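You operate a simulated robot arm through the tools that you are given. There is no shell and no other tool. Be economical: measure what you need, move in short steps, check, and stop when the job is done.

You run a simulated two-armed robot. Do the job below in one go: nothing can be reset, and whatever is moved stays where it is left.

JOB
Strip the pink flag base and polish the scuff off its top.
Fine: hold the base while you pull the table flag out, stand the flag in the deep cup, rub the scuff off with the buffing pad and lay the pad back on its mat. Set down upright: buffing pad. What is to be rubbed or washed off counts as gone when no trace of it is left.

Only the result counts: the job must be done as asked and must still hold three seconds after the hand-in. Knocking over, shifting, dropping, spilling or breaking anything else fails it.

ROBOT AND FRAMES
Two 7-joint arms with two-finger parallel grippers on one trunk, on a base that drives. Base frame: it is fixed to the floor where the robot stands at the start and does not move with it; the origin is under the middle of the robot, x ahead of it, y to its left, z up. Lengths are in m, angles in rad, forces in N, time in s.
The left shoulder is at the start at [0.05, 0.177, 1.204], the right one opposite. With the tool pointing down near the work surface each hand reaches from about 0.22 to 0.7 m from the robot's upright axis, wherever it stands, measured 20 degrees to its own side. Places, roughly: deep cup [0.6, -0.4, 0.9]; polish mat [0.5, -0.4, 0.9]; socket mouth [0.5, -0.1, 1]. Payload 3.43 kg a hand.
The TCP of each hand is the grasp point between the finger pads, 0.034 m short of the fingertips. In the tool frame z runs along the fingers and y along their closing line. Largest opening 0.128 m; finger width 0.024, thickness 0.012; the body of the gripper, 0.048 by 0.13 m, starts 0.096 m behind the TCP.
Orientation is told as [roll, pitch, yaw] about the base's x, y, z axes, in that order, counted from this pose: with the fingers straight down and closing along the base's y, the tool's x points along the base's -x, its y along +y and its z along -z.

CONTROLS
- The arms move only by the tool nudge_tool. It takes "left_steps", "right_steps" or both (then of equal length, played together; a hand with none holds still); each is a list of rows, each a list of 3 entries, a list of its own where there are three numbers: the turn, a rotation vector about the tool's x, y, z in units of 8 degrees (1.0 is 8 degrees), then the shift along the tool's x, y, z in units of 40 mm (1.0 is 40 mm), then the closure, from 0 (fully open) to 1 (shut). In form: [[[rx, ry, rz], [dx, dy, dz], gripper], ...]. A call has 1 to 10 rows; each row shifts and turns the commanded pose from where the row before left it, along the tool's axes as they then stand. A call with a number of a shift or a turn outside -1 to 1 is refused whole. Each row takes 0.2 s and may step no farther than 0.05 m and 0.15 rad from the row before; otherwise, or with a gripper value out of range, the whole call is refused. A pose out of reach is approached as far as the arm can. The call stops where the force on the tool passes 40 N (or 10 N more than at its start, if that is more) or the arm is blocked; 0.2 s more then pass. Each finger travels about 0.108 m/s and halts on what it meets, pressing with about 39 N; the grip force reading is that of the motor and also rises with nothing between the fingers. The clock runs only during rows and for 0.2 s after the last one: add rows that do not move to give the fingers time. The reply holds the time, the measured pose of the TCP, the force on the tool along the base axes, the opening and the grip force, in the units named above and with some noise, with the torque about the TCP (base axes, N m) and any sound that the robot's microphone picked up, and new pictures: "show" is both (left out), scene, wrist or none (wrist: the cameras of the hands that moved).
- Cameras (640 x 400 px; columns grow to the right, rows downward): "scene" is now at [0.1326, -0.0188, 1.3657]; the picture's right is [-0.30, -0.95, 0.00], its down [-0.58, 0.19, -0.79] and it looks along [0.75, -0.24, -0.61] (base axes); focal length 250 px, centre (320, 200). "left" rides on the left gripper at [0.076, 0.011, -0.16] in its tool frame; the picture's right is [-0.15, 0.99, 0.00], its down [-0.88, -0.13, -0.46] and it looks along [-0.45, -0.07, 0.89] (tool axes); focal length 234 px, centre (320, 200). "right" rides on the right gripper at [0.076, -0.011, -0.16] in its tool frame; the picture's right is [0.15, 0.99, 0.00], its down [-0.88, 0.13, -0.46] and it looks along [-0.45, 0.07, 0.89] (tool axes); focal length 234 px, centre (320, 200). There is no depth. A picture from a camera that has moved, and an enlarged one, comes with that camera's place and axes in the base frame and with its lens. The place of the scene camera against the robot may be out by one fixed shift of up to 0.025 m in any direction.
- slide_trunk(by): slides the trunk up (or, below 0, down) by that many m; the arms and the scene camera ride with it, the base frame stays. It gives what a move gives, with no picture.
- base_move(legs): drives the robot by 1 to 6 legs, each [ahead, turn to the left] in m and rad, along the robot's own axes; the way and the turn of a leg run together, so that a leg with both is an arc; at most 1.5 m and 3.142 rad a leg. The arms and the cameras ride along, it lands a little off, and it stops where it bumps. It gives what a move gives, and a new picture of the scene camera.
- head_to(pan, tilt): turns the head with the scene camera to pan (to the left, within 1.396 rad either way) and tilt (down, from -0.506 to 1.204), counted from straight ahead of the robot. It gives what a move gives, and a new picture of the scene camera.
- enlarge(camera, box): a new picture of the part [left, top, right, bottom] of that camera's present view, enlarged. It takes no simulated time.
- close_job(): hands the job in; it is judged then, once.

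Go step by step. Nothing tells you exact positions but the pictures and the camera data: compare them with the known pose of the tool, close in by small moves and look again before you grip or let go. The budget is 120 turns and 260 pictures, counting those below and the enlarged ones. Unless the task says otherwise, let go and move clear before handing in, and close with one line.

The tools are called after "Call:" as name(argument=value, ...) on one line, values as JSON. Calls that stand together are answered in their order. nudge_tool: Moves the arms, as the interface text tells. Its arguments: {"type":"object","properties":{"left_steps":{"type":"array"},"right_steps":{"type":"array"},"show":{"type":"string","enum":["both","scene","wrist","none"]}},"required":[]} The other tools are called the same way: slide_trunk (by) slides the trunk up or down; base_move (legs) drives the base; head_to (pan, tilt) turns the head that bears the scene camera; enlarge (camera, box) takes an enlarged picture of a part of a camera's view; close_job () hands the job in.

At the start:

```text
time: 0.0
left_tcp_pos: [0.3735, 0.0028, 1.1504]
left_tcp_rot: [-0.001, 0.001, 0.002]
left_wrist_force: [0.6, -0.2, -0.5]
left_wrist_torque: [0.0, -0.01, 0.05]
left_gripper_width: 0.1279
left_finger_force: 0.1
right_tcp_pos: [0.319, -0.357, 1.0005]
right_tcp_rot: [0.0, 0.0, -0.001]
right_wrist_force: [-0.7, 0.3, -0.1]
right_wrist_torque: [0.0, 0.0, 0.01]
right_gripper_width: 0.1283
right_finger_force: 0.1
trunk travel left (down, up): [-0.375, 0.026]
robot x, y, heading: [-0.0015, 0.0004, 0.002]
head pan, tilt: [-0.309, 0.66]
```

scene: 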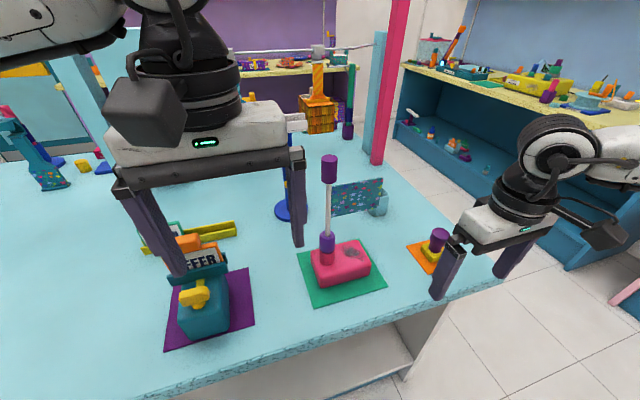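
right: 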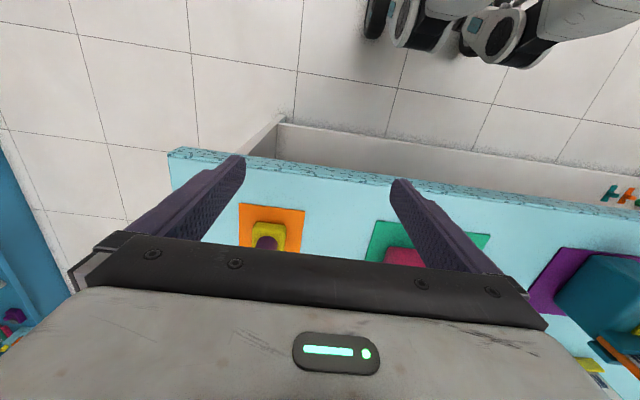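
left: 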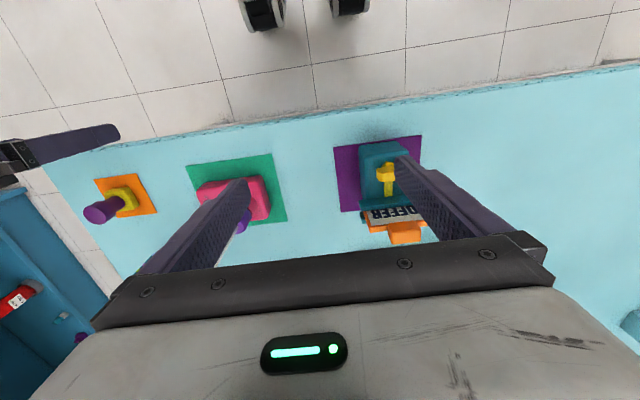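

I see the pink base with its flag on the green mat, the buffing pad on the orange mat, and a cup behind the flag. I'll take enlarged views to measure them.

Call:
enlarge(camera="scene", box=[260, 130, 460, 310])

Call:
enlarge(camera="left", box=[60, 130, 300, 280])

Call:
enlarge(camera="right", box=[220, 150, 500, 300])

```text
2.22 times, centred on (360, 220) of scene
camera zoom: at [0.1326, -0.0188, 1.3657], right [-0.3, -0.95, 0.0], down [-0.58, 0.19, -0.79], along [0.75, -0.24, -0.61], focal length 555 px, centre (231, 156)
```

zoom: 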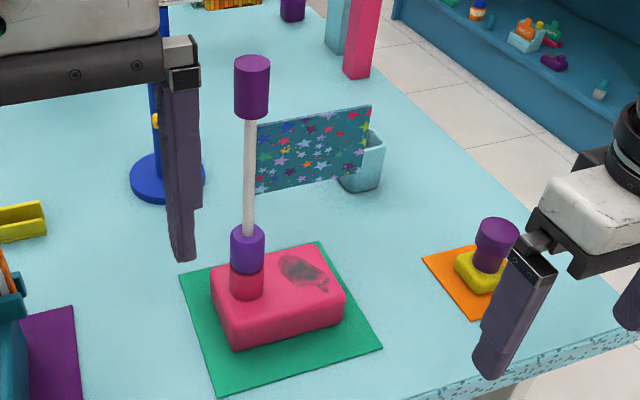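

```text
2.67 times, centred on (180, 205) of left
camera zoom: at [0.2962, 0.0138, 1.3098], right [0.14, 0.99, 0.0], down [0.88, -0.13, 0.46], along [0.45, -0.07, -0.89], focal length 624 px, centre (693, 187)
```

zoom: 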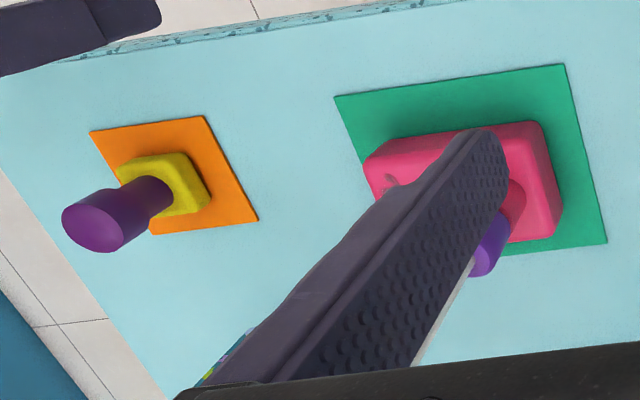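

```text
2.29 times, centred on (360, 225) of right
camera zoom: at [0.2426, -0.3682, 1.1597], right [-0.15, 0.99, 0.0], down [0.88, 0.13, 0.46], along [0.45, 0.07, -0.89], focal length 535 px, centre (229, 143)
```

zoom: 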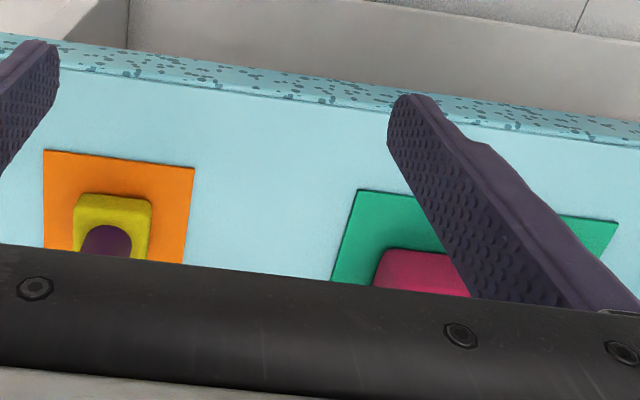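

Triangulating puts the table at z≈0.88 and the base at x 0.44–0.51, y -0.23 to -0.11. The flag stands at about (0.475, -0.137) with its knob at z 1.14–1.18, the pad is at about (0.45, -0.41), and the cup at about (0.63, -0.355). The left hand will hold the base by its post end, tilted in from the left, so I yaw it first and raise the right hand.

Call:
nudge_tool(left_steps=[[[0, 0, -1], [0, 0, 0], 0], [[0, 0, -1], [0, 0, 0], 0], [[0, 0, -1], [0, 0, 0], 0], [[0, 0, -1], [0, 0, 0], 0], [[0, 0, -1], [0, 0, 0], 0], [[0, 0, -1], [0, 0, 0], 0], [[0, 0, -1], [0, 0, 0], 0], [[0, 0, -1], [0, 0, 0], 0], [[0, 0, -1], [0, 0, 0], 0], [[0, 0, -1], [0, 0, 0], 0]], right_steps=[[[0, 0, 0], [0, 0, -1], 0], [[0, 0, 0], [0, 0, -1], 0], [[0, 0, 0], [0, 0, -1], 0], [[0, 0, 0], [0, 0, -1], 0], [[0, 0, 0], [0, 0, -1], 0], [[0, 0, 0], [0, 0, -1], 0], [[0, 0, 0], [0, 0, 0], 0], [[0, 0, 0], [0, 0, 0], 0], [[0, 0, 0], [0, 0, 0], 0], [[0, 0, 0], [0, 0, 0], 0]])

```text
time: 2.2
left_tcp_pos: [0.3741, 0.0024, 1.1511]
left_tcp_rot: [0.0, 0.001, 1.399]
left_wrist_force: [-0.2, 0.9, -0.2]
left_wrist_torque: [-0.01, -0.01, -0.01]
left_gripper_width: 0.1281
left_finger_force: 0.2
right_tcp_pos: [0.3186, -0.3566, 1.2412]
right_tcp_rot: [-0.001, -0.001, 0.0]
right_wrist_force: [-0.3, -0.1, 1.1]
right_wrist_torque: [-0.02, -0.02, -0.03]
right_gripper_width: 0.1283
right_finger_force: 0.1
trunk travel left (down, up): [-0.375, 0.026]
robot x, y, heading: [-0.0024, -0.0009, -0.001]
head pan, tilt: [-0.309, 0.66]
camera scene: at [0.1326, -0.0187, 1.3657], right [-0.3, -0.95, 0.0], down [-0.58, 0.19, -0.79], along [0.75, -0.24, -0.61], focal length 250 px, centre (320, 200)
camera right: at [0.2422, -0.368, 1.4005], right [-0.15, 0.99, 0.0], down [0.88, 0.13, 0.46], along [0.45, 0.07, -0.89], focal length 234 px, centre (320, 200)
camera left: at [0.348, -0.0701, 1.3095], right [-0.95, 0.31, 0.0], down [0.28, 0.85, 0.45], along [0.14, 0.43, -0.89], focal length 234 px, centre (320, 200)
```

scene: 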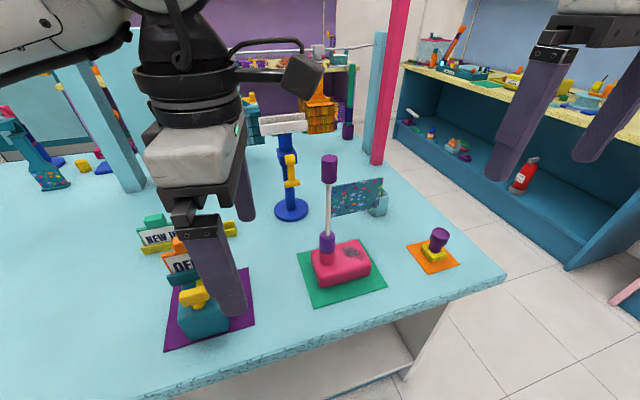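
right: 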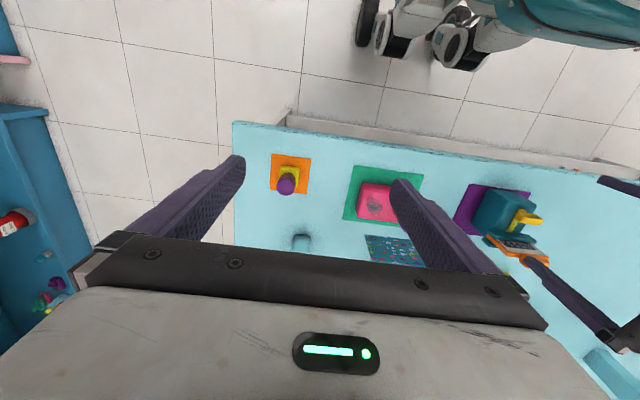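
left: 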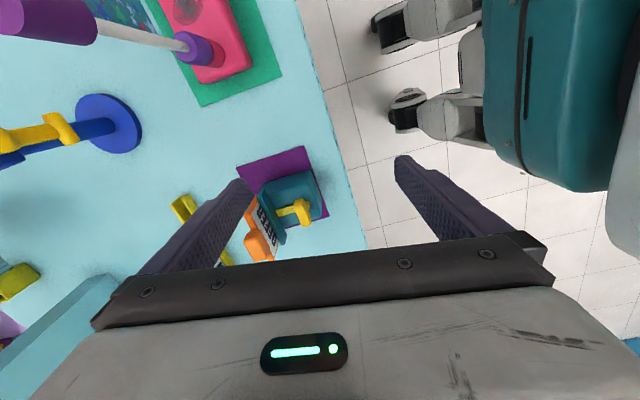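

The views are clearer now. I'll zoom in on the base from the right and scene cameras to fix positions.

Call:
enlarge(camera="right", box=[260, 140, 440, 270])

Call:
enlarge(camera="left", box=[0, 0, 330, 206])

Call:
enlarge(camera="scene", box=[280, 140, 480, 310])

```text
3.08 times, centred on (350, 205) of right
camera zoom: at [0.2422, -0.368, 1.4005], right [-0.15, 0.99, 0.0], down [0.88, 0.13, 0.46], along [0.45, 0.07, -0.89], focal length 720 px, centre (228, 185)
```

zoom: 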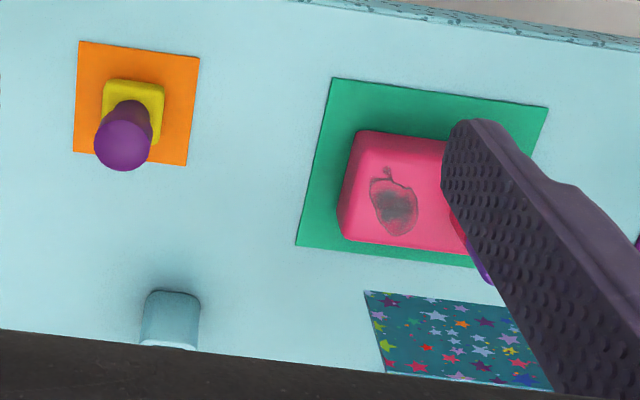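

```text
1.94 times, centred on (165, 103) of left
camera zoom: at [0.348, -0.0701, 1.3095], right [-0.95, 0.31, 0.0], down [0.28, 0.85, 0.45], along [0.14, 0.43, -0.89], focal length 454 px, centre (621, 388)
```

zoom: 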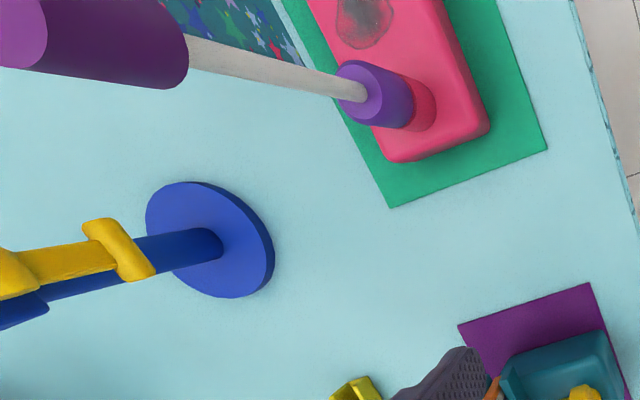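

```text
2.35 times, centred on (380, 225) of scene
camera zoom: at [0.1326, -0.0187, 1.3657], right [-0.3, -0.95, 0.0], down [-0.58, 0.19, -0.79], along [0.75, -0.24, -0.61], focal length 588 px, centre (179, 141)
```

zoom: 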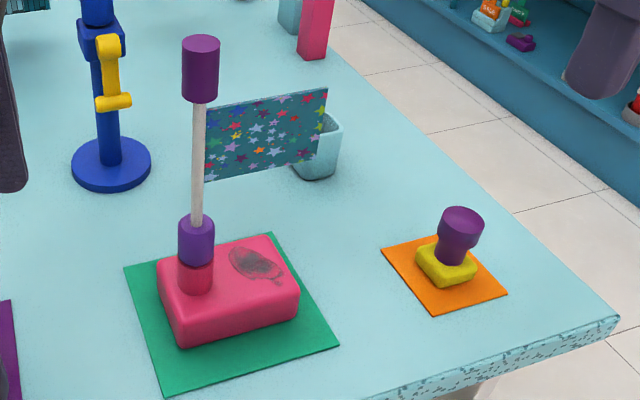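

The pole is at about (0.475, -0.142) and the base centre at about (0.473, -0.18). I'll finish the left yaw and tilt its fingers 45° toward -y.

Call:
nudge_tool(left_steps=[[[0, 0, -1], [0, 0, 0], 0], [[0, 0, -0.23], [0, 0, 0], 0], [[0, 1, 0], [0, 0, 0], 0], [[0, 1, 0], [0, 0, 0], 0], [[0, 1, 0], [0, 0, 0], 0], [[0, 1, 0], [0, 0, 0], 0], [[0, 1, 0], [0, 0, 0], 0], [[0, 0.6, 0], [0, 0, 0], 0]], show="scene")

```text
time: 4.0
left_tcp_pos: [0.3734, 0.0029, 1.1508]
left_tcp_rot: [0.0, 0.786, 1.57]
left_wrist_force: [-1.1, 0.3, -0.3]
left_wrist_torque: [0.05, -0.02, 0.0]
left_gripper_width: 0.1282
left_finger_force: 0.0
right_tcp_pos: [0.3195, -0.3553, 1.2409]
right_tcp_rot: [0.001, 0.001, -0.001]
right_wrist_force: [-0.4, 0.1, 0.3]
right_wrist_torque: [0.01, 0.0, -0.05]
right_gripper_width: 0.1279
right_finger_force: 0.1
trunk travel left (down, up): [-0.375, 0.026]
robot x, y, heading: [-0.0003, -0.0, -0.001]
head pan, tilt: [-0.309, 0.66]
camera scene: at [0.1327, -0.0186, 1.3657], right [-0.3, -0.95, 0.0], down [-0.58, 0.19, -0.79], along [0.75, -0.24, -0.61], focal length 250 px, centre (320, 200)
```

scene: 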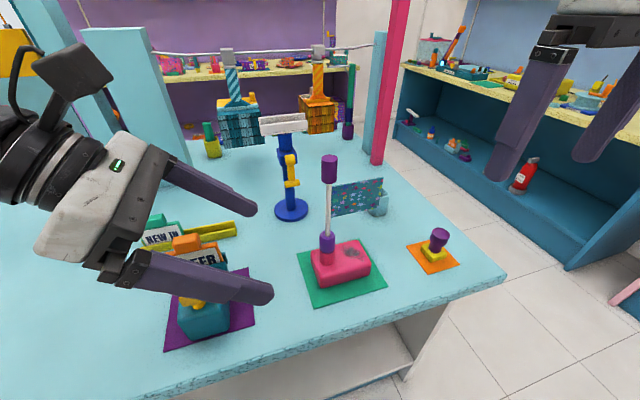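

The tilt is good. Next the left hand moves to the pre-approach point, just left of and above the base.

Call:
nudge_tool(left_steps=[[[0, 0, 0], [-0.36, -0.5, 0.66], 0], [[0, 0, 0], [-0.36, -0.5, 0.66], 0], [[0, 0, 0], [-0.36, -0.5, 0.66], 0], [[0, 0, 0], [-0.36, -0.5, 0.66], 0], [[0, 0, 0], [-0.36, -0.5, 0.66], 0]])

```text
time: 5.2
left_tcp_pos: [0.4745, -0.04, 1.0053]
left_tcp_rot: [-0.001, 0.781, 1.568]
left_wrist_force: [0.0, 0.2, 0.2]
left_wrist_torque: [0.0, 0.02, -0.03]
left_gripper_width: 0.1278
left_finger_force: 0.0
right_tcp_pos: [0.3205, -0.3576, 1.2407]
right_tcp_rot: [0.001, 0.0, 0.001]
right_wrist_force: [-0.4, 0.1, -0.1]
right_wrist_torque: [0.02, 0.02, 0.01]
right_gripper_width: 0.128
right_finger_force: 0.0
trunk travel left (down, up): [-0.375, 0.026]
robot x, y, heading: [0.0007, -0.0015, -0.003]
head pan, tilt: [-0.309, 0.66]
camera scene: at [0.1331, -0.0189, 1.3656], right [-0.3, -0.95, 0.0], down [-0.58, 0.19, -0.79], along [0.75, -0.24, -0.61], focal length 250 px, centre (320, 200)
camera left: at [0.4616, 0.019, 1.1723], right [-0.99, 0.1, -0.1], down [0.13, 0.95, -0.3], along [0.07, -0.31, -0.95], focal length 234 px, centre (320, 200)
```

scene: 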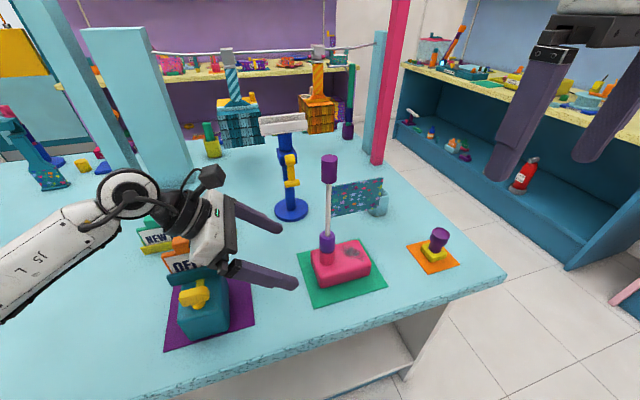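
left: 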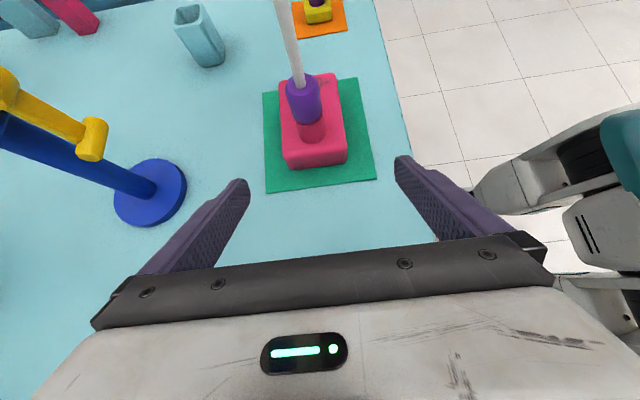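

The alignment is close; the base centre looks like x≈0.481. I'll nudge +x and approach partway.

Call:
nudge_tool(left_steps=[[[0, 0, 0], [0, -0.15, 0.8], 0], [[0, 0, 0], [0, 0, 0.8], 0], [[0, 0, 0], [0, 0, 0], 0]])

Call:
enlarge(camera="left", box=[200, 30, 440, 230])

Call:
enlarge(camera="scene", box=[220, 140, 420, 310])

```text
time: 6.0
left_tcp_pos: [0.4801, -0.0843, 0.9606]
left_tcp_rot: [-0.001, 0.784, 1.57]
left_wrist_force: [-1.0, -0.7, -0.1]
left_wrist_torque: [-0.05, 0.0, -0.01]
left_gripper_width: 0.128
left_finger_force: 0.0
right_tcp_pos: [0.3197, -0.3562, 1.2409]
right_tcp_rot: [-0.001, 0.001, 0.0]
right_wrist_force: [-1.2, 0.4, 0.5]
right_wrist_torque: [-0.02, -0.05, 0.01]
right_gripper_width: 0.1282
right_finger_force: 0.1
trunk travel left (down, up): [-0.375, 0.026]
robot x, y, heading: [0.0048, -0.0027, -0.003]
head pan, tilt: [-0.309, 0.66]
camera scene: at [0.1326, -0.0186, 1.3657], right [-0.3, -0.95, 0.0], down [-0.58, 0.19, -0.79], along [0.75, -0.24, -0.61], focal length 250 px, centre (320, 200)
camera left: at [0.4674, -0.0259, 1.127], right [-0.99, 0.1, -0.1], down [0.13, 0.95, -0.3], along [0.07, -0.31, -0.95], focal length 234 px, centre (320, 200)
```

scene: 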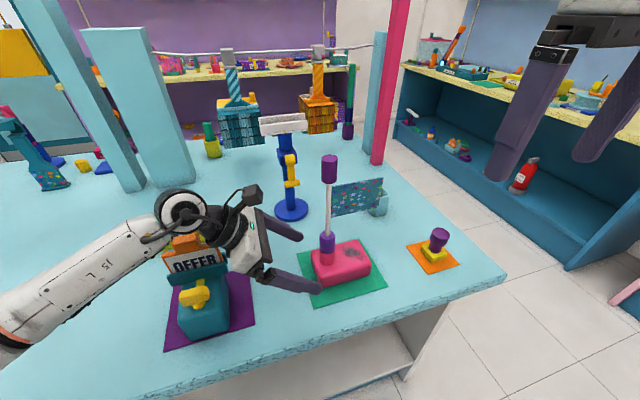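
left: 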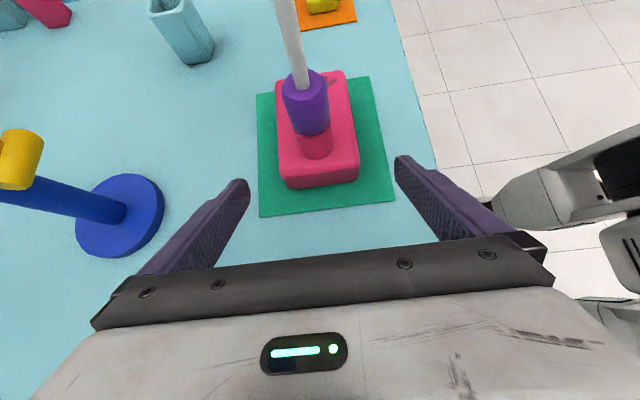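

```text
2.00 times, centred on (320, 130) of left
camera zoom: at [0.4674, -0.0259, 1.127], right [-0.99, 0.1, -0.1], down [0.13, 0.95, -0.3], along [0.07, -0.31, -0.95], focal length 468 px, centre (320, 340)
```

zoom: 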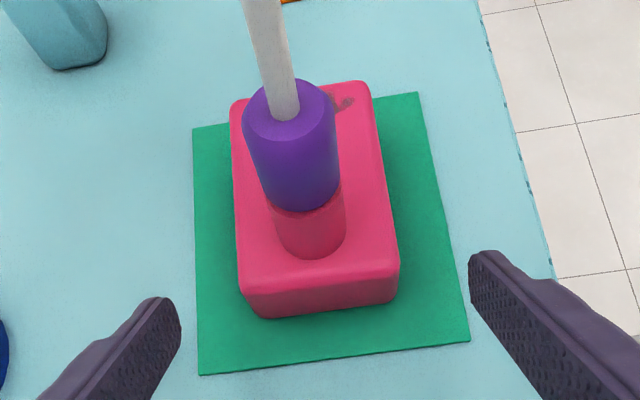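

```text
2.35 times, centred on (320, 225) of scene
camera zoom: at [0.1326, -0.0186, 1.3657], right [-0.3, -0.95, 0.0], down [-0.58, 0.19, -0.79], along [0.75, -0.24, -0.61], focal length 588 px, centre (320, 141)
```

zoom: 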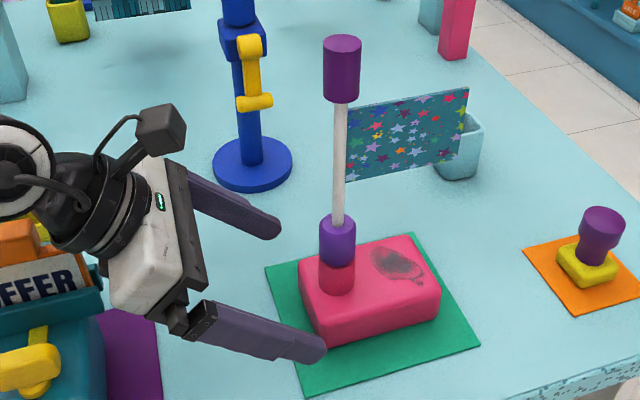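

The fingers straddle the base symmetrically. I'll go in the last ~54 mm and close on it.

Call:
nudge_tool(left_steps=[[[0, 0, 0], [0, 0, 0.7], 0], [[0, 0, 0], [0, 0, 0.63], 0], [[0, 0, 0], [0, 0, 0], 0]])

```text
time: 6.8
left_tcp_pos: [0.4785, -0.1227, 0.9246]
left_tcp_rot: [0.001, 0.783, 1.569]
left_wrist_force: [0.5, 0.7, 0.2]
left_wrist_torque: [-0.01, -0.01, 0.02]
left_gripper_width: 0.128
left_finger_force: 0.0
right_tcp_pos: [0.3193, -0.356, 1.2403]
right_tcp_rot: [0.001, 0.0, -0.001]
right_wrist_force: [-1.0, 0.0, 0.0]
right_wrist_torque: [-0.03, -0.04, -0.02]
right_gripper_width: 0.128
right_finger_force: 0.0
trunk travel left (down, up): [-0.375, 0.026]
robot x, y, heading: [-0.0012, -0.0009, 0.002]
head pan, tilt: [-0.309, 0.66]
camera scene: at [0.1326, -0.0186, 1.3657], right [-0.3, -0.95, 0.0], down [-0.58, 0.19, -0.79], along [0.75, -0.24, -0.61], focal length 250 px, centre (320, 200)
camera left: at [0.467, -0.0641, 1.09], right [-0.99, 0.1, -0.1], down [0.13, 0.95, -0.3], along [0.07, -0.31, -0.95], focal length 234 px, centre (320, 200)
```

scene: 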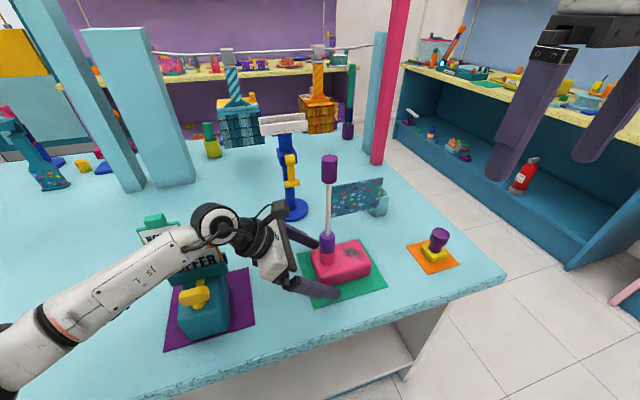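
left: 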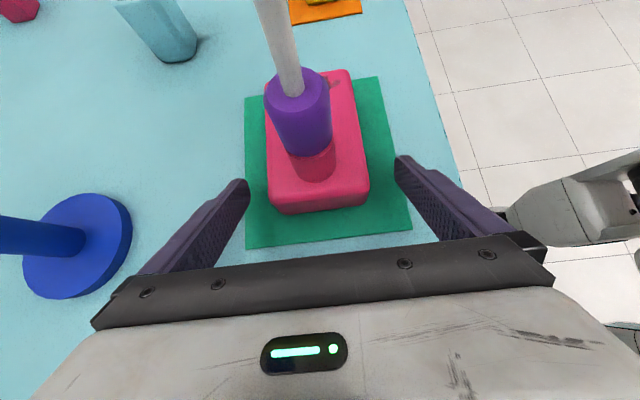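

The overlap is good. I'll make a small correction deeper and toward +x, then close gently.

Call:
nudge_tool(left_steps=[[[0, 0, 0], [0.21, -0.07, 0.21], 0], [[0, 0, 0], [0, 0, 0], 0.2], [[0, 0, 0], [0, 0, 0], 0.3], [[0, 0, 0], [0, 0, 0], 0.4], [[0, 0, 0], [0, 0, 0], 0.5], [[0, 0, 0], [0, 0, 0], 0.6], [[0, 0, 0], [0, 0, 0], 0.6]])

Call:
enlarge(camera="scene", box=[220, 140, 420, 310])

```text
time: 8.4
left_tcp_pos: [0.4806, -0.1344, 0.9222]
left_tcp_rot: [0.0, 0.782, 1.569]
left_wrist_force: [-4.3, -0.4, -0.3]
left_wrist_torque: [0.29, 0.2, 0.07]
left_gripper_width: 0.0797
left_finger_force: 39.1
right_tcp_pos: [0.3194, -0.3564, 1.2402]
right_tcp_rot: [0.0, 0.0, -0.001]
right_wrist_force: [0.4, 0.4, 0.0]
right_wrist_torque: [0.0, -0.01, -0.01]
right_gripper_width: 0.1282
right_finger_force: 0.0
trunk travel left (down, up): [-0.375, 0.026]
robot x, y, heading: [-0.0027, 0.0016, -0.0]
head pan, tilt: [-0.309, 0.66]
camera scene: at [0.1322, -0.0189, 1.3657], right [-0.3, -0.95, 0.0], down [-0.58, 0.19, -0.79], along [0.75, -0.24, -0.61], focal length 250 px, centre (320, 200)
camera left: at [0.4689, -0.0759, 1.0899], right [-0.99, 0.11, -0.1], down [0.13, 0.95, -0.3], along [0.07, -0.31, -0.95], focal length 234 px, centre (320, 200)
```

scene: 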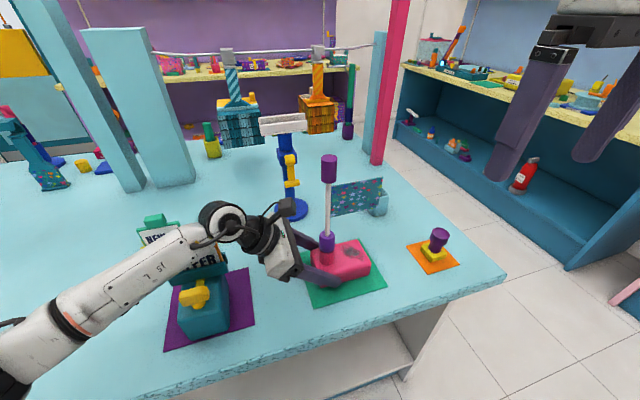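
left: 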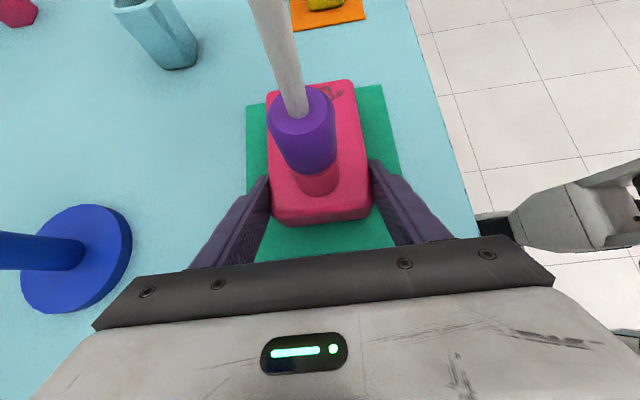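

```text
2.35 times, centred on (320, 225) of scene
camera zoom: at [0.1322, -0.0189, 1.3657], right [-0.3, -0.95, 0.0], down [-0.58, 0.19, -0.79], along [0.75, -0.24, -0.61], focal length 588 px, centre (320, 141)
```

zoom: 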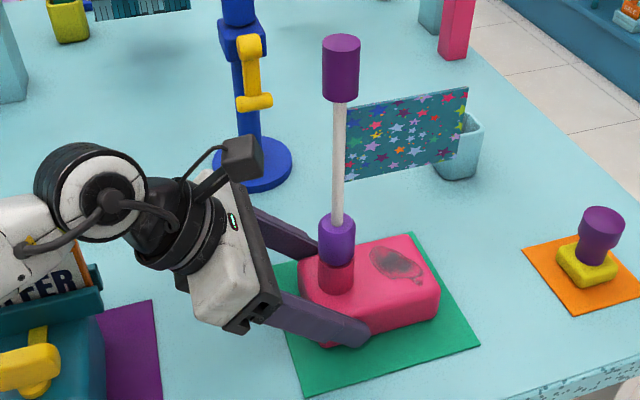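

The base is held (width 0.080). Now I bring the right hand to just short of the flag's knob at a safe height.

Call:
nudge_tool(right_steps=[[[0, 0, 0], [-0.417, 0.85, -0.1], 0], [[0, 0, 0], [-0.417, 0.85, -0.1], 0], [[0, 0, 0], [-0.417, 0.85, -0.1], 0], [[0, 0, 0], [-0.417, 0.85, -0.1], 0], [[0, 0, 0], [-0.417, 0.85, -0.1], 0], [[0, 0, 0], [-0.417, 0.85, -0.1], 0], [[0, 0, 0], [0, 0, 0], 0]])

```text
time: 10.0
left_tcp_pos: [0.483, -0.133, 0.9228]
left_tcp_rot: [0.0, 0.785, 1.57]
left_wrist_force: [0.9, 1.5, -0.3]
left_wrist_torque: [0.35, 0.23, -0.03]
left_gripper_width: 0.0797
left_finger_force: 39.2
right_tcp_pos: [0.4132, -0.1656, 1.2593]
right_tcp_rot: [0.001, 0.0, 0.0]
right_wrist_force: [0.3, -0.7, 0.1]
right_wrist_torque: [0.01, 0.02, -0.02]
right_gripper_width: 0.1282
right_finger_force: 0.1
right hand out of reach, approached as far as the arm can: row 6
trunk travel left (down, up): [-0.375, 0.026]
robot x, y, heading: [-0.0031, -0.0021, 0.0]
head pan, tilt: [-0.309, 0.66]
camera scene: at [0.1332, -0.0186, 1.3656], right [-0.3, -0.95, 0.0], down [-0.58, 0.19, -0.79], along [0.75, -0.24, -0.61], focal length 250 px, centre (320, 200)
camera right: at [0.3357, -0.1774, 1.4187], right [-0.14, 0.99, 0.0], down [0.88, 0.13, 0.46], along [0.45, 0.07, -0.89], focal length 234 px, centre (320, 200)
```

scene: 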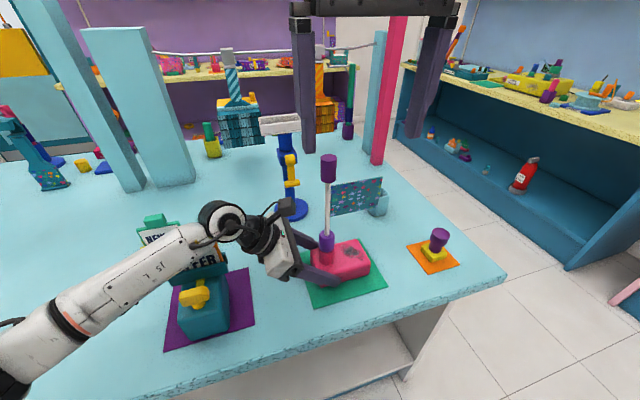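
right: 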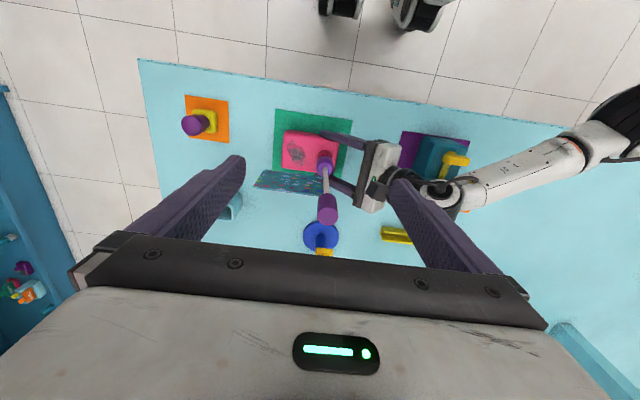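

That pose is at the arm's limit so high up. I'll instead slide in from the robot's side at knob height, with the fingers passing either side of the knob; first I measure the knob.

Call:
enlarge(camera="right", box=[240, 110, 400, 260])

Call:
nudge_tool(right_steps=[[[0, 0, 0], [0.5, 0, 0.6], 0], [[0, 0, 0], [0, 0, 0.7], 0], [[0, 0, 0], [0, 0, 0.7], 0], [[0, 0, 0], [0, 0, 0], 0]])

Call:
enlarge(camera="right", box=[240, 130, 440, 290])

```text
2.67 times, centred on (320, 185) of right
camera zoom: at [0.3357, -0.1774, 1.4187], right [-0.14, 0.99, 0.0], down [0.88, 0.13, 0.46], along [0.45, 0.07, -0.89], focal length 624 px, centre (320, 240)
```

zoom: 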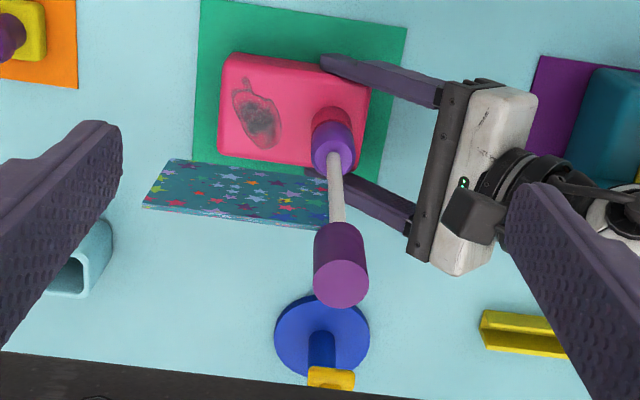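

```text
time: 11.0
left_tcp_pos: [0.4818, -0.133, 0.9238]
left_tcp_rot: [-0.002, 0.784, 1.569]
left_wrist_force: [2.2, 2.9, 1.7]
left_wrist_torque: [0.39, 0.13, -0.18]
left_gripper_width: 0.0799
left_finger_force: 38.9
right_tcp_pos: [0.3921, -0.1645, 1.1797]
right_tcp_rot: [0.002, 0.0, 0.0]
right_wrist_force: [0.5, -0.3, 0.4]
right_wrist_torque: [-0.05, -0.01, -0.01]
right_gripper_width: 0.1282
right_finger_force: 0.1
trunk travel left (down, up): [-0.375, 0.026]
robot x, y, heading: [-0.0024, -0.0002, 0.001]
head pan, tilt: [-0.309, 0.66]
camera scene: at [0.1329, -0.0185, 1.3657], right [-0.3, -0.95, 0.0], down [-0.58, 0.19, -0.79], along [0.75, -0.24, -0.61], focal length 250 px, centre (320, 200)
camera right: at [0.3147, -0.1761, 1.3388], right [-0.15, 0.99, 0.0], down [0.88, 0.13, 0.46], along [0.45, 0.07, -0.89], focal length 234 px, centre (320, 200)
```

scene: 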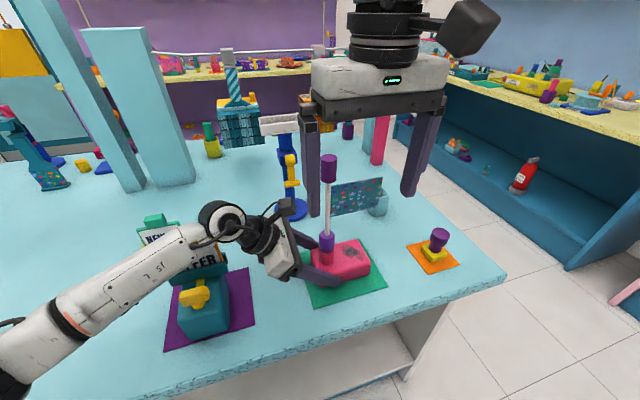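
right: 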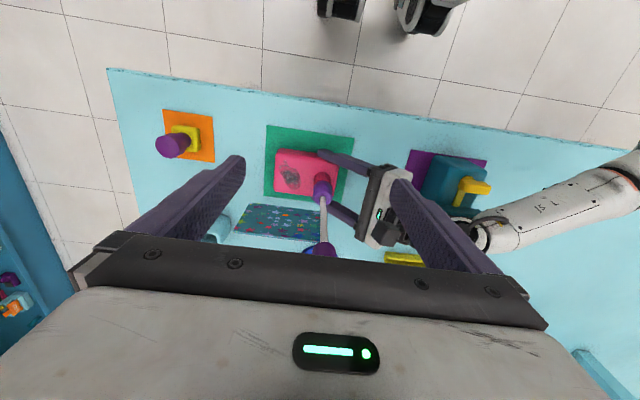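

```text
2.50 times, centred on (340, 210) of right
camera zoom: at [0.3147, -0.1761, 1.3388], right [-0.15, 0.99, 0.0], down [0.88, 0.13, 0.46], along [0.45, 0.07, -0.89], focal length 585 px, centre (270, 175)
```

zoom: 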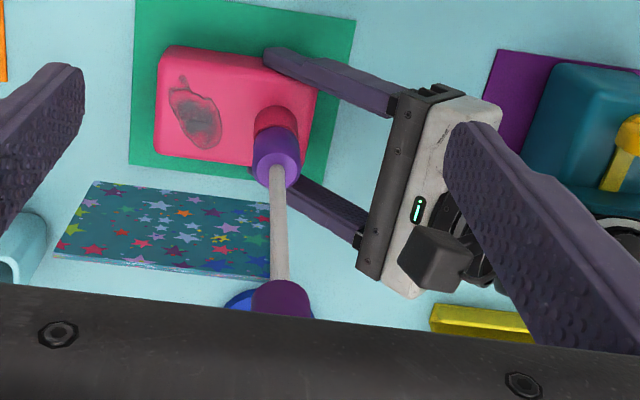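

The knob is at about (0.48, -0.146), z 1.125–1.175, diameter 25 mm. I'll narrow the right fingers to about 70 mm to clear the left wrist camera and slide in along +x at z 1.172.

Call:
nudge_tool(right_steps=[[[0, 0, 0], [0, 0.23, 0.1], 0.45], [[0, 0, 0], [0, 0.23, 0.1], 0.45], [[0, 0, 0], [-0.6, 0, 0], 0.45], [[0, 0, 0], [-0.6, 0, 0], 0.45], [[0, 0, 0], [0, 0, 0], 0.45]])

Call:
enlarge(camera="scene", box=[260, 120, 420, 260])

```text
time: 12.2
left_tcp_pos: [0.4814, -0.1339, 0.9233]
left_tcp_rot: [0.0, 0.783, 1.57]
left_wrist_force: [-1.8, 2.8, 1.2]
left_wrist_torque: [0.46, -0.07, 0.22]
left_gripper_width: 0.0799
left_finger_force: 39.1
right_tcp_pos: [0.4407, -0.1465, 1.1714]
right_tcp_rot: [0.001, -0.003, -0.002]
right_wrist_force: [0.2, -0.4, 0.5]
right_wrist_torque: [0.02, 0.02, 0.02]
right_gripper_width: 0.0706
right_finger_force: 0.0
trunk travel left (down, up): [-0.375, 0.026]
robot x, y, heading: [-0.0012, -0.0034, -0.005]
head pan, tilt: [-0.309, 0.66]
camera scene: at [0.1326, -0.0185, 1.3657], right [-0.3, -0.95, 0.0], down [-0.58, 0.19, -0.79], along [0.75, -0.24, -0.61], focal length 250 px, centre (320, 200)
camera right: at [0.3632, -0.1582, 1.331], right [-0.14, 0.99, 0.0], down [0.88, 0.13, 0.46], along [0.45, 0.07, -0.89], focal length 234 px, centre (320, 200)
```

scene: 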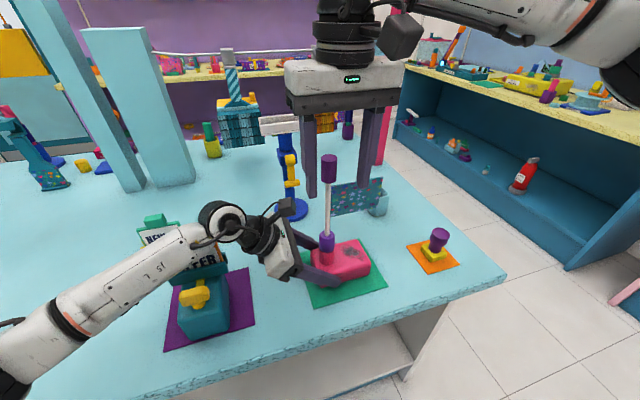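
right: 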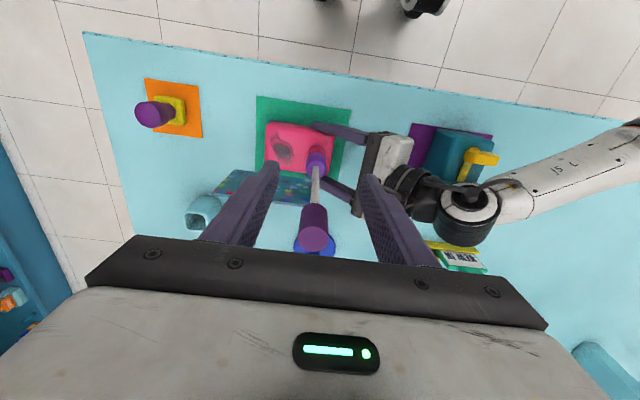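

```text
2.86 times, centred on (340, 190) of scene
camera zoom: at [0.1326, -0.0185, 1.3657], right [-0.3, -0.95, 0.0], down [-0.58, 0.19, -0.79], along [0.75, -0.24, -0.61], focal length 714 px, centre (263, 229)
```

zoom: 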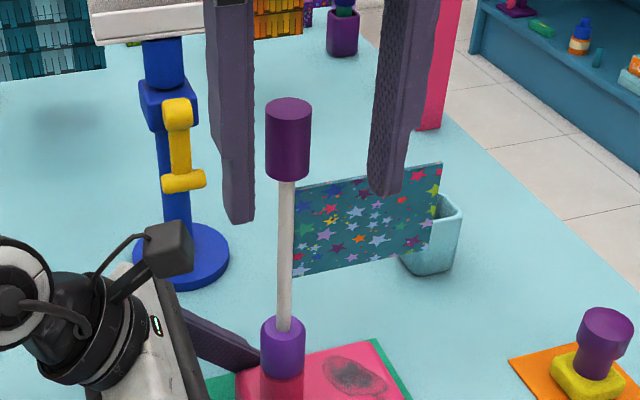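

The knob sits between the fingers, about 37 mm further ahead. I'll move in and look.

Call:
nudge_tool(right_steps=[[[0, 0, 0], [-0.5, 0.1, 0], 0.45], [[0, 0, 0], [-0.45, 0, 0], 0.45], [[0, 0, 0], [0, 0, 0], 0.45]])

Call:
enlarge(camera="scene", box=[260, 120, 420, 260])

```text
time: 13.0
left_tcp_pos: [0.4813, -0.1343, 0.924]
left_tcp_rot: [-0.002, 0.783, 1.569]
left_wrist_force: [0.2, 2.6, 0.5]
left_wrist_torque: [0.25, 0.2, -0.19]
left_gripper_width: 0.0796
left_finger_force: 39.1
right_tcp_pos: [0.4486, -0.1523, 1.1717]
right_tcp_rot: [0.003, 0.0, -0.001]
right_wrist_force: [0.2, 0.0, 0.3]
right_wrist_torque: [0.0, 0.0, -0.04]
right_gripper_width: 0.0702
right_finger_force: 0.1
right hand out of reach, approached as far as the arm can: row 1, 2
trunk travel left (down, up): [-0.375, 0.026]
robot x, y, heading: [0.0013, -0.0023, 0.001]
head pan, tilt: [-0.309, 0.66]
camera scene: at [0.1327, -0.0185, 1.3657], right [-0.3, -0.95, 0.0], down [-0.58, 0.19, -0.79], along [0.75, -0.24, -0.61], focal length 250 px, centre (320, 200)
camera right: at [0.3714, -0.1634, 1.3303], right [-0.15, 0.99, 0.0], down [0.88, 0.13, 0.46], along [0.45, 0.07, -0.89], focal length 234 px, centre (320, 200)
```

scene: 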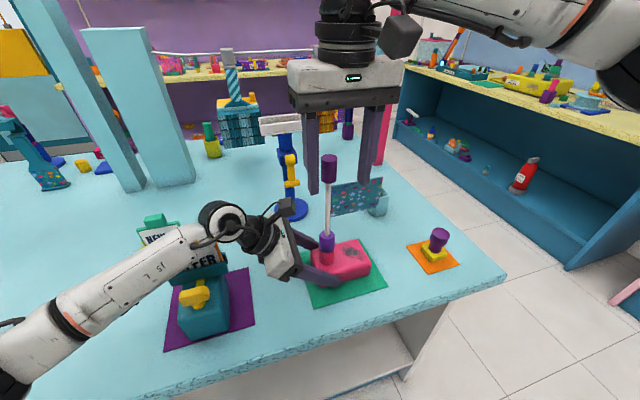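
right: 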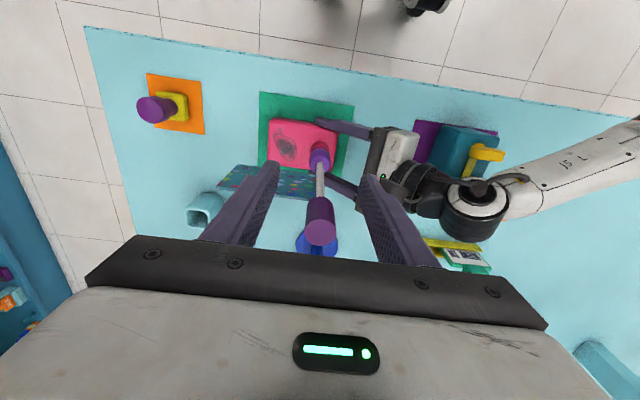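

```text
2.86 times, centred on (340, 190) of scene
camera zoom: at [0.1327, -0.0185, 1.3657], right [-0.3, -0.95, 0.0], down [-0.58, 0.19, -0.79], along [0.75, -0.24, -0.61], focal length 714 px, centre (263, 229)
```

zoom: 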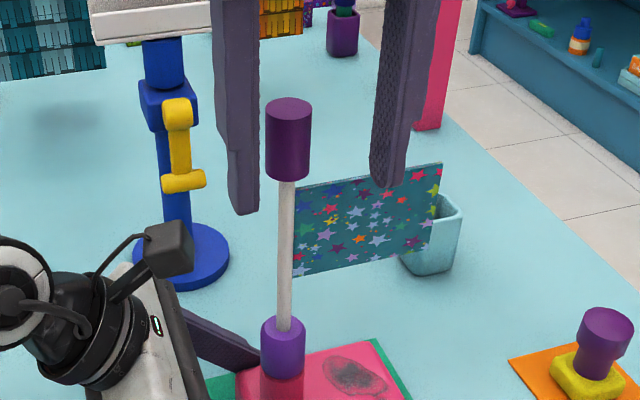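

The vertical hand can't reach far enough at this height. I'll back off and tilt the right hand about 60° so the fingers point forward, which keeps its wrist low and close.

Call:
nudge_tool(right_steps=[[[0, 0, 0], [0.75, 0, 0], 0.45], [[0, 0, 0], [0.75, 0, 0], 0.45], [[0, -1, 0], [0, 0, 0], 0.45], [[0, -1, 0], [0, 0, 0], 0.45], [[0, -1, 0], [0, 0, 0], 0.45], [[0, -1, 0], [0, 0, 0], 0.45], [[0, -1, 0], [0, 0, 0], 0.45], [[0, -1, 0], [0, 0, 0], 0.45], [[0, -1, 0], [0, 0, 0], 0.45], [[0, -0.5, 0], [0, 0, 0], 0.45]])

```text
time: 15.2
left_tcp_pos: [0.4819, -0.134, 0.9232]
left_tcp_rot: [0.0, 0.784, 1.569]
left_wrist_force: [-0.7, 2.4, 0.4]
left_wrist_torque: [-0.02, 0.21, -0.22]
left_gripper_width: 0.0799
left_finger_force: 39.6
right_tcp_pos: [0.4219, -0.1311, 1.1946]
right_tcp_rot: [0.001, -1.045, 0.001]
right_wrist_force: [0.4, -0.4, -0.9]
right_wrist_torque: [0.02, -0.02, 0.01]
right_gripper_width: 0.0702
right_finger_force: 0.0
right hand out of reach, approached as far as the arm can: row 8, 9, 10
trunk travel left (down, up): [-0.375, 0.026]
robot x, y, heading: [-0.0032, -0.0019, 0.004]
head pan, tilt: [-0.309, 0.66]
camera scene: at [0.1327, -0.0186, 1.3657], right [-0.3, -0.95, 0.0], down [-0.58, 0.19, -0.79], along [0.75, -0.24, -0.61], focal length 250 px, centre (320, 200)
camera right: at [0.2435, -0.1425, 1.2085], right [-0.07, 0.99, -0.13], down [0.05, 0.13, 0.99], along [1.0, 0.07, -0.06], focal length 234 px, centre (320, 200)
```

scene: 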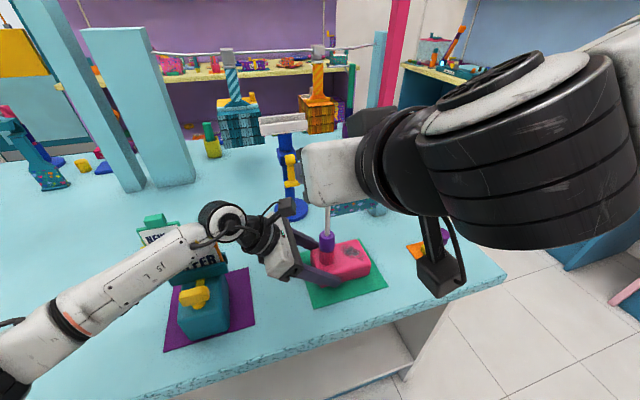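
right: 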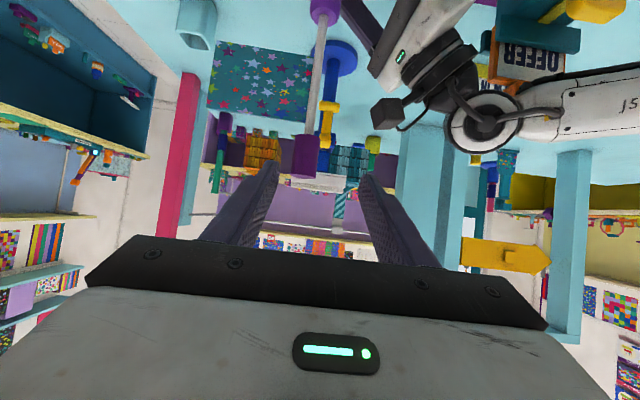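

The tilt worked, and the knob is at y≈-0.145, z 1.133–1.175. I'll line up in y and slide the fingers around it.

Call:
nudge_tool(right_steps=[[[0, 0, 0], [0, -0.35, 0], 0.45], [[0, 0, 0], [0.03, 0, 0.55], 0.45], [[0, 0, 0], [0.03, 0, 0.55], 0.45], [[0, 0, 0], [0.03, 0, 0.57], 0.45], [[0, 0, 0], [0, 0, 0], 0.45]])

```text
time: 16.4
left_tcp_pos: [0.4814, -0.1341, 0.9227]
left_tcp_rot: [0.001, 0.784, 1.57]
left_wrist_force: [-1.9, 0.8, -0.1]
left_wrist_torque: [-0.04, 0.16, -0.12]
left_gripper_width: 0.0801
left_finger_force: 39.1
right_tcp_pos: [0.4824, -0.1426, 1.1604]
right_tcp_rot: [0.002, -1.048, -0.001]
right_wrist_force: [-0.8, -0.4, 0.0]
right_wrist_torque: [0.0, 0.0, 0.01]
right_gripper_width: 0.0704
right_finger_force: 0.0
right hand out of reach, approached as far as the arm can: row 1
trunk travel left (down, up): [-0.375, 0.026]
robot x, y, heading: [-0.0012, -0.0017, -0.003]
head pan, tilt: [-0.309, 0.66]
camera scene: at [0.1327, -0.0187, 1.3657], right [-0.3, -0.95, 0.0], down [-0.58, 0.19, -0.79], along [0.75, -0.24, -0.61], focal length 250 px, centre (320, 200)
camera right: at [0.3046, -0.1544, 1.1745], right [-0.07, 0.99, -0.13], down [0.05, 0.13, 0.99], along [1.0, 0.07, -0.05], focal length 234 px, centre (320, 200)
```

scene: 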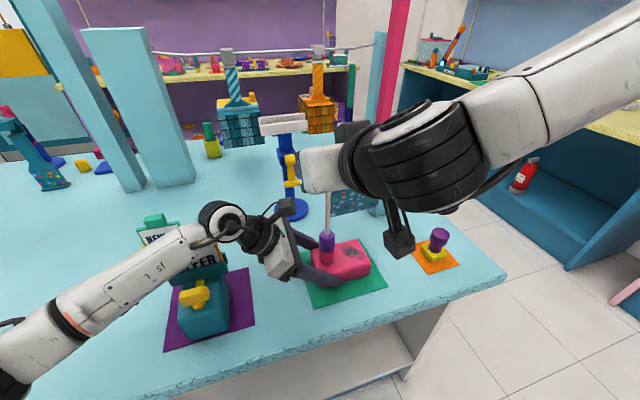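
right: 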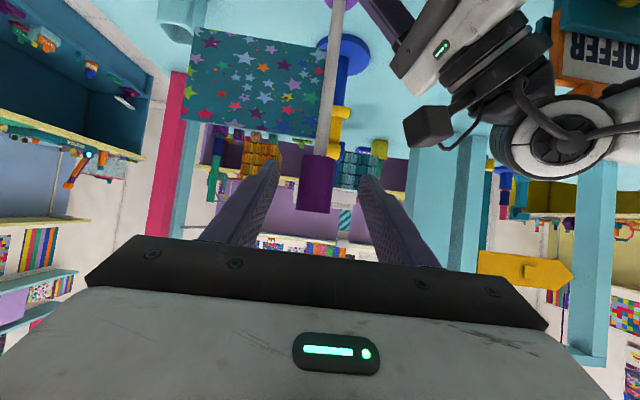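

The knob lies between the fingers at y≈-0.147. I'll nudge over and close on it.

Call:
nudge_tool(right_steps=[[[0, 0, 0], [0, -0.1, 0], 0.45], [[0, 0, 0], [0, 0, 0], 0.6], [[0, 0, 0], [0, 0, 0], 0.75], [[0, 0, 0], [0, 0, 0], 0.9], [[0, 0, 0], [0, 0, 0], 0.95], [[0, 0, 0], [0, 0, 0], 0.95]])

Call:
enlarge(camera="right", box=[180, 0, 460, 250])

```text
time: 17.8
left_tcp_pos: [0.4812, -0.1358, 0.9235]
left_tcp_rot: [-0.001, 0.783, 1.568]
left_wrist_force: [-1.6, 0.9, 0.0]
left_wrist_torque: [-0.09, 0.15, -0.04]
left_gripper_width: 0.08
left_finger_force: 38.9
right_tcp_pos: [0.4818, -0.1455, 1.1611]
right_tcp_rot: [0.0, -1.048, 0.0]
right_wrist_force: [-0.1, -2.0, 0.3]
right_wrist_torque: [-0.36, 0.01, 0.03]
right_gripper_width: 0.0243
right_finger_force: 38.6
trunk travel left (down, up): [-0.375, 0.026]
robot x, y, heading: [-0.0003, -0.0037, -0.002]
head pan, tilt: [-0.309, 0.66]
camera scene: at [0.1327, -0.0188, 1.3657], right [-0.3, -0.95, 0.0], down [-0.58, 0.19, -0.79], along [0.75, -0.24, -0.61], focal length 250 px, centre (320, 200)
camera right: at [0.3045, -0.1583, 1.175], right [-0.07, 0.99, -0.13], down [0.05, 0.13, 0.99], along [1.0, 0.07, -0.05], focal length 234 px, centre (320, 200)
```

scene: 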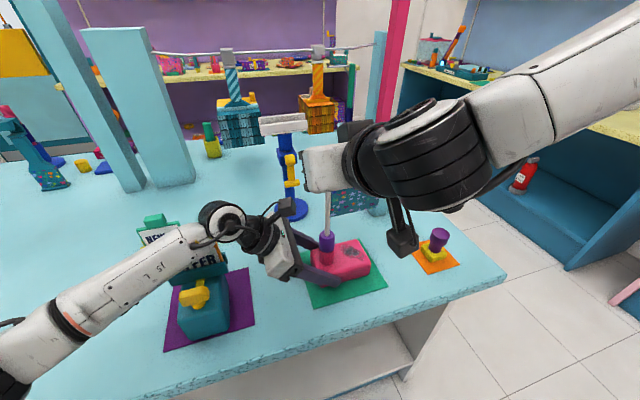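
right: 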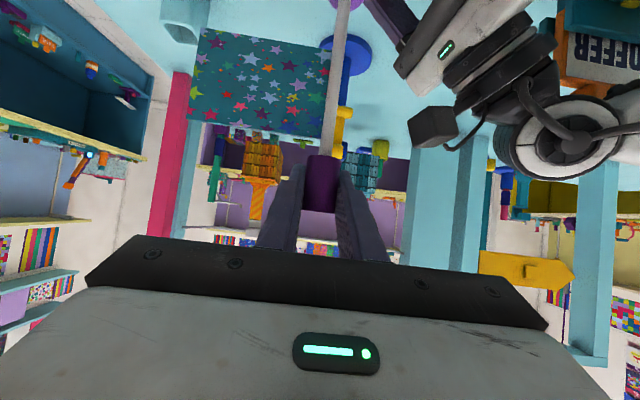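

```text
1.60 times, centred on (320, 125) of right
camera zoom: at [0.3045, -0.1583, 1.175], right [-0.07, 0.99, -0.13], down [0.05, 0.13, 0.99], along [1.0, 0.07, -0.05], focal length 375 px, centre (320, 320)
```

zoom: 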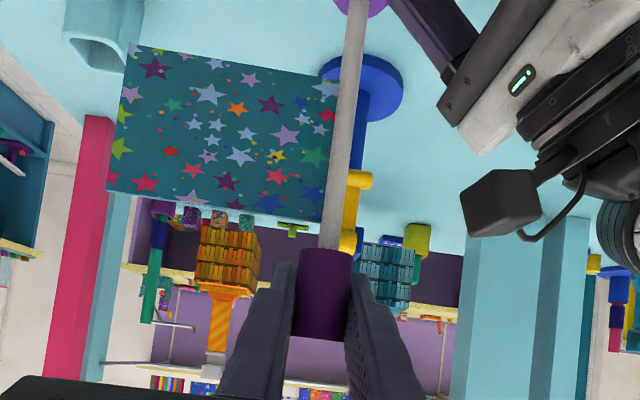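

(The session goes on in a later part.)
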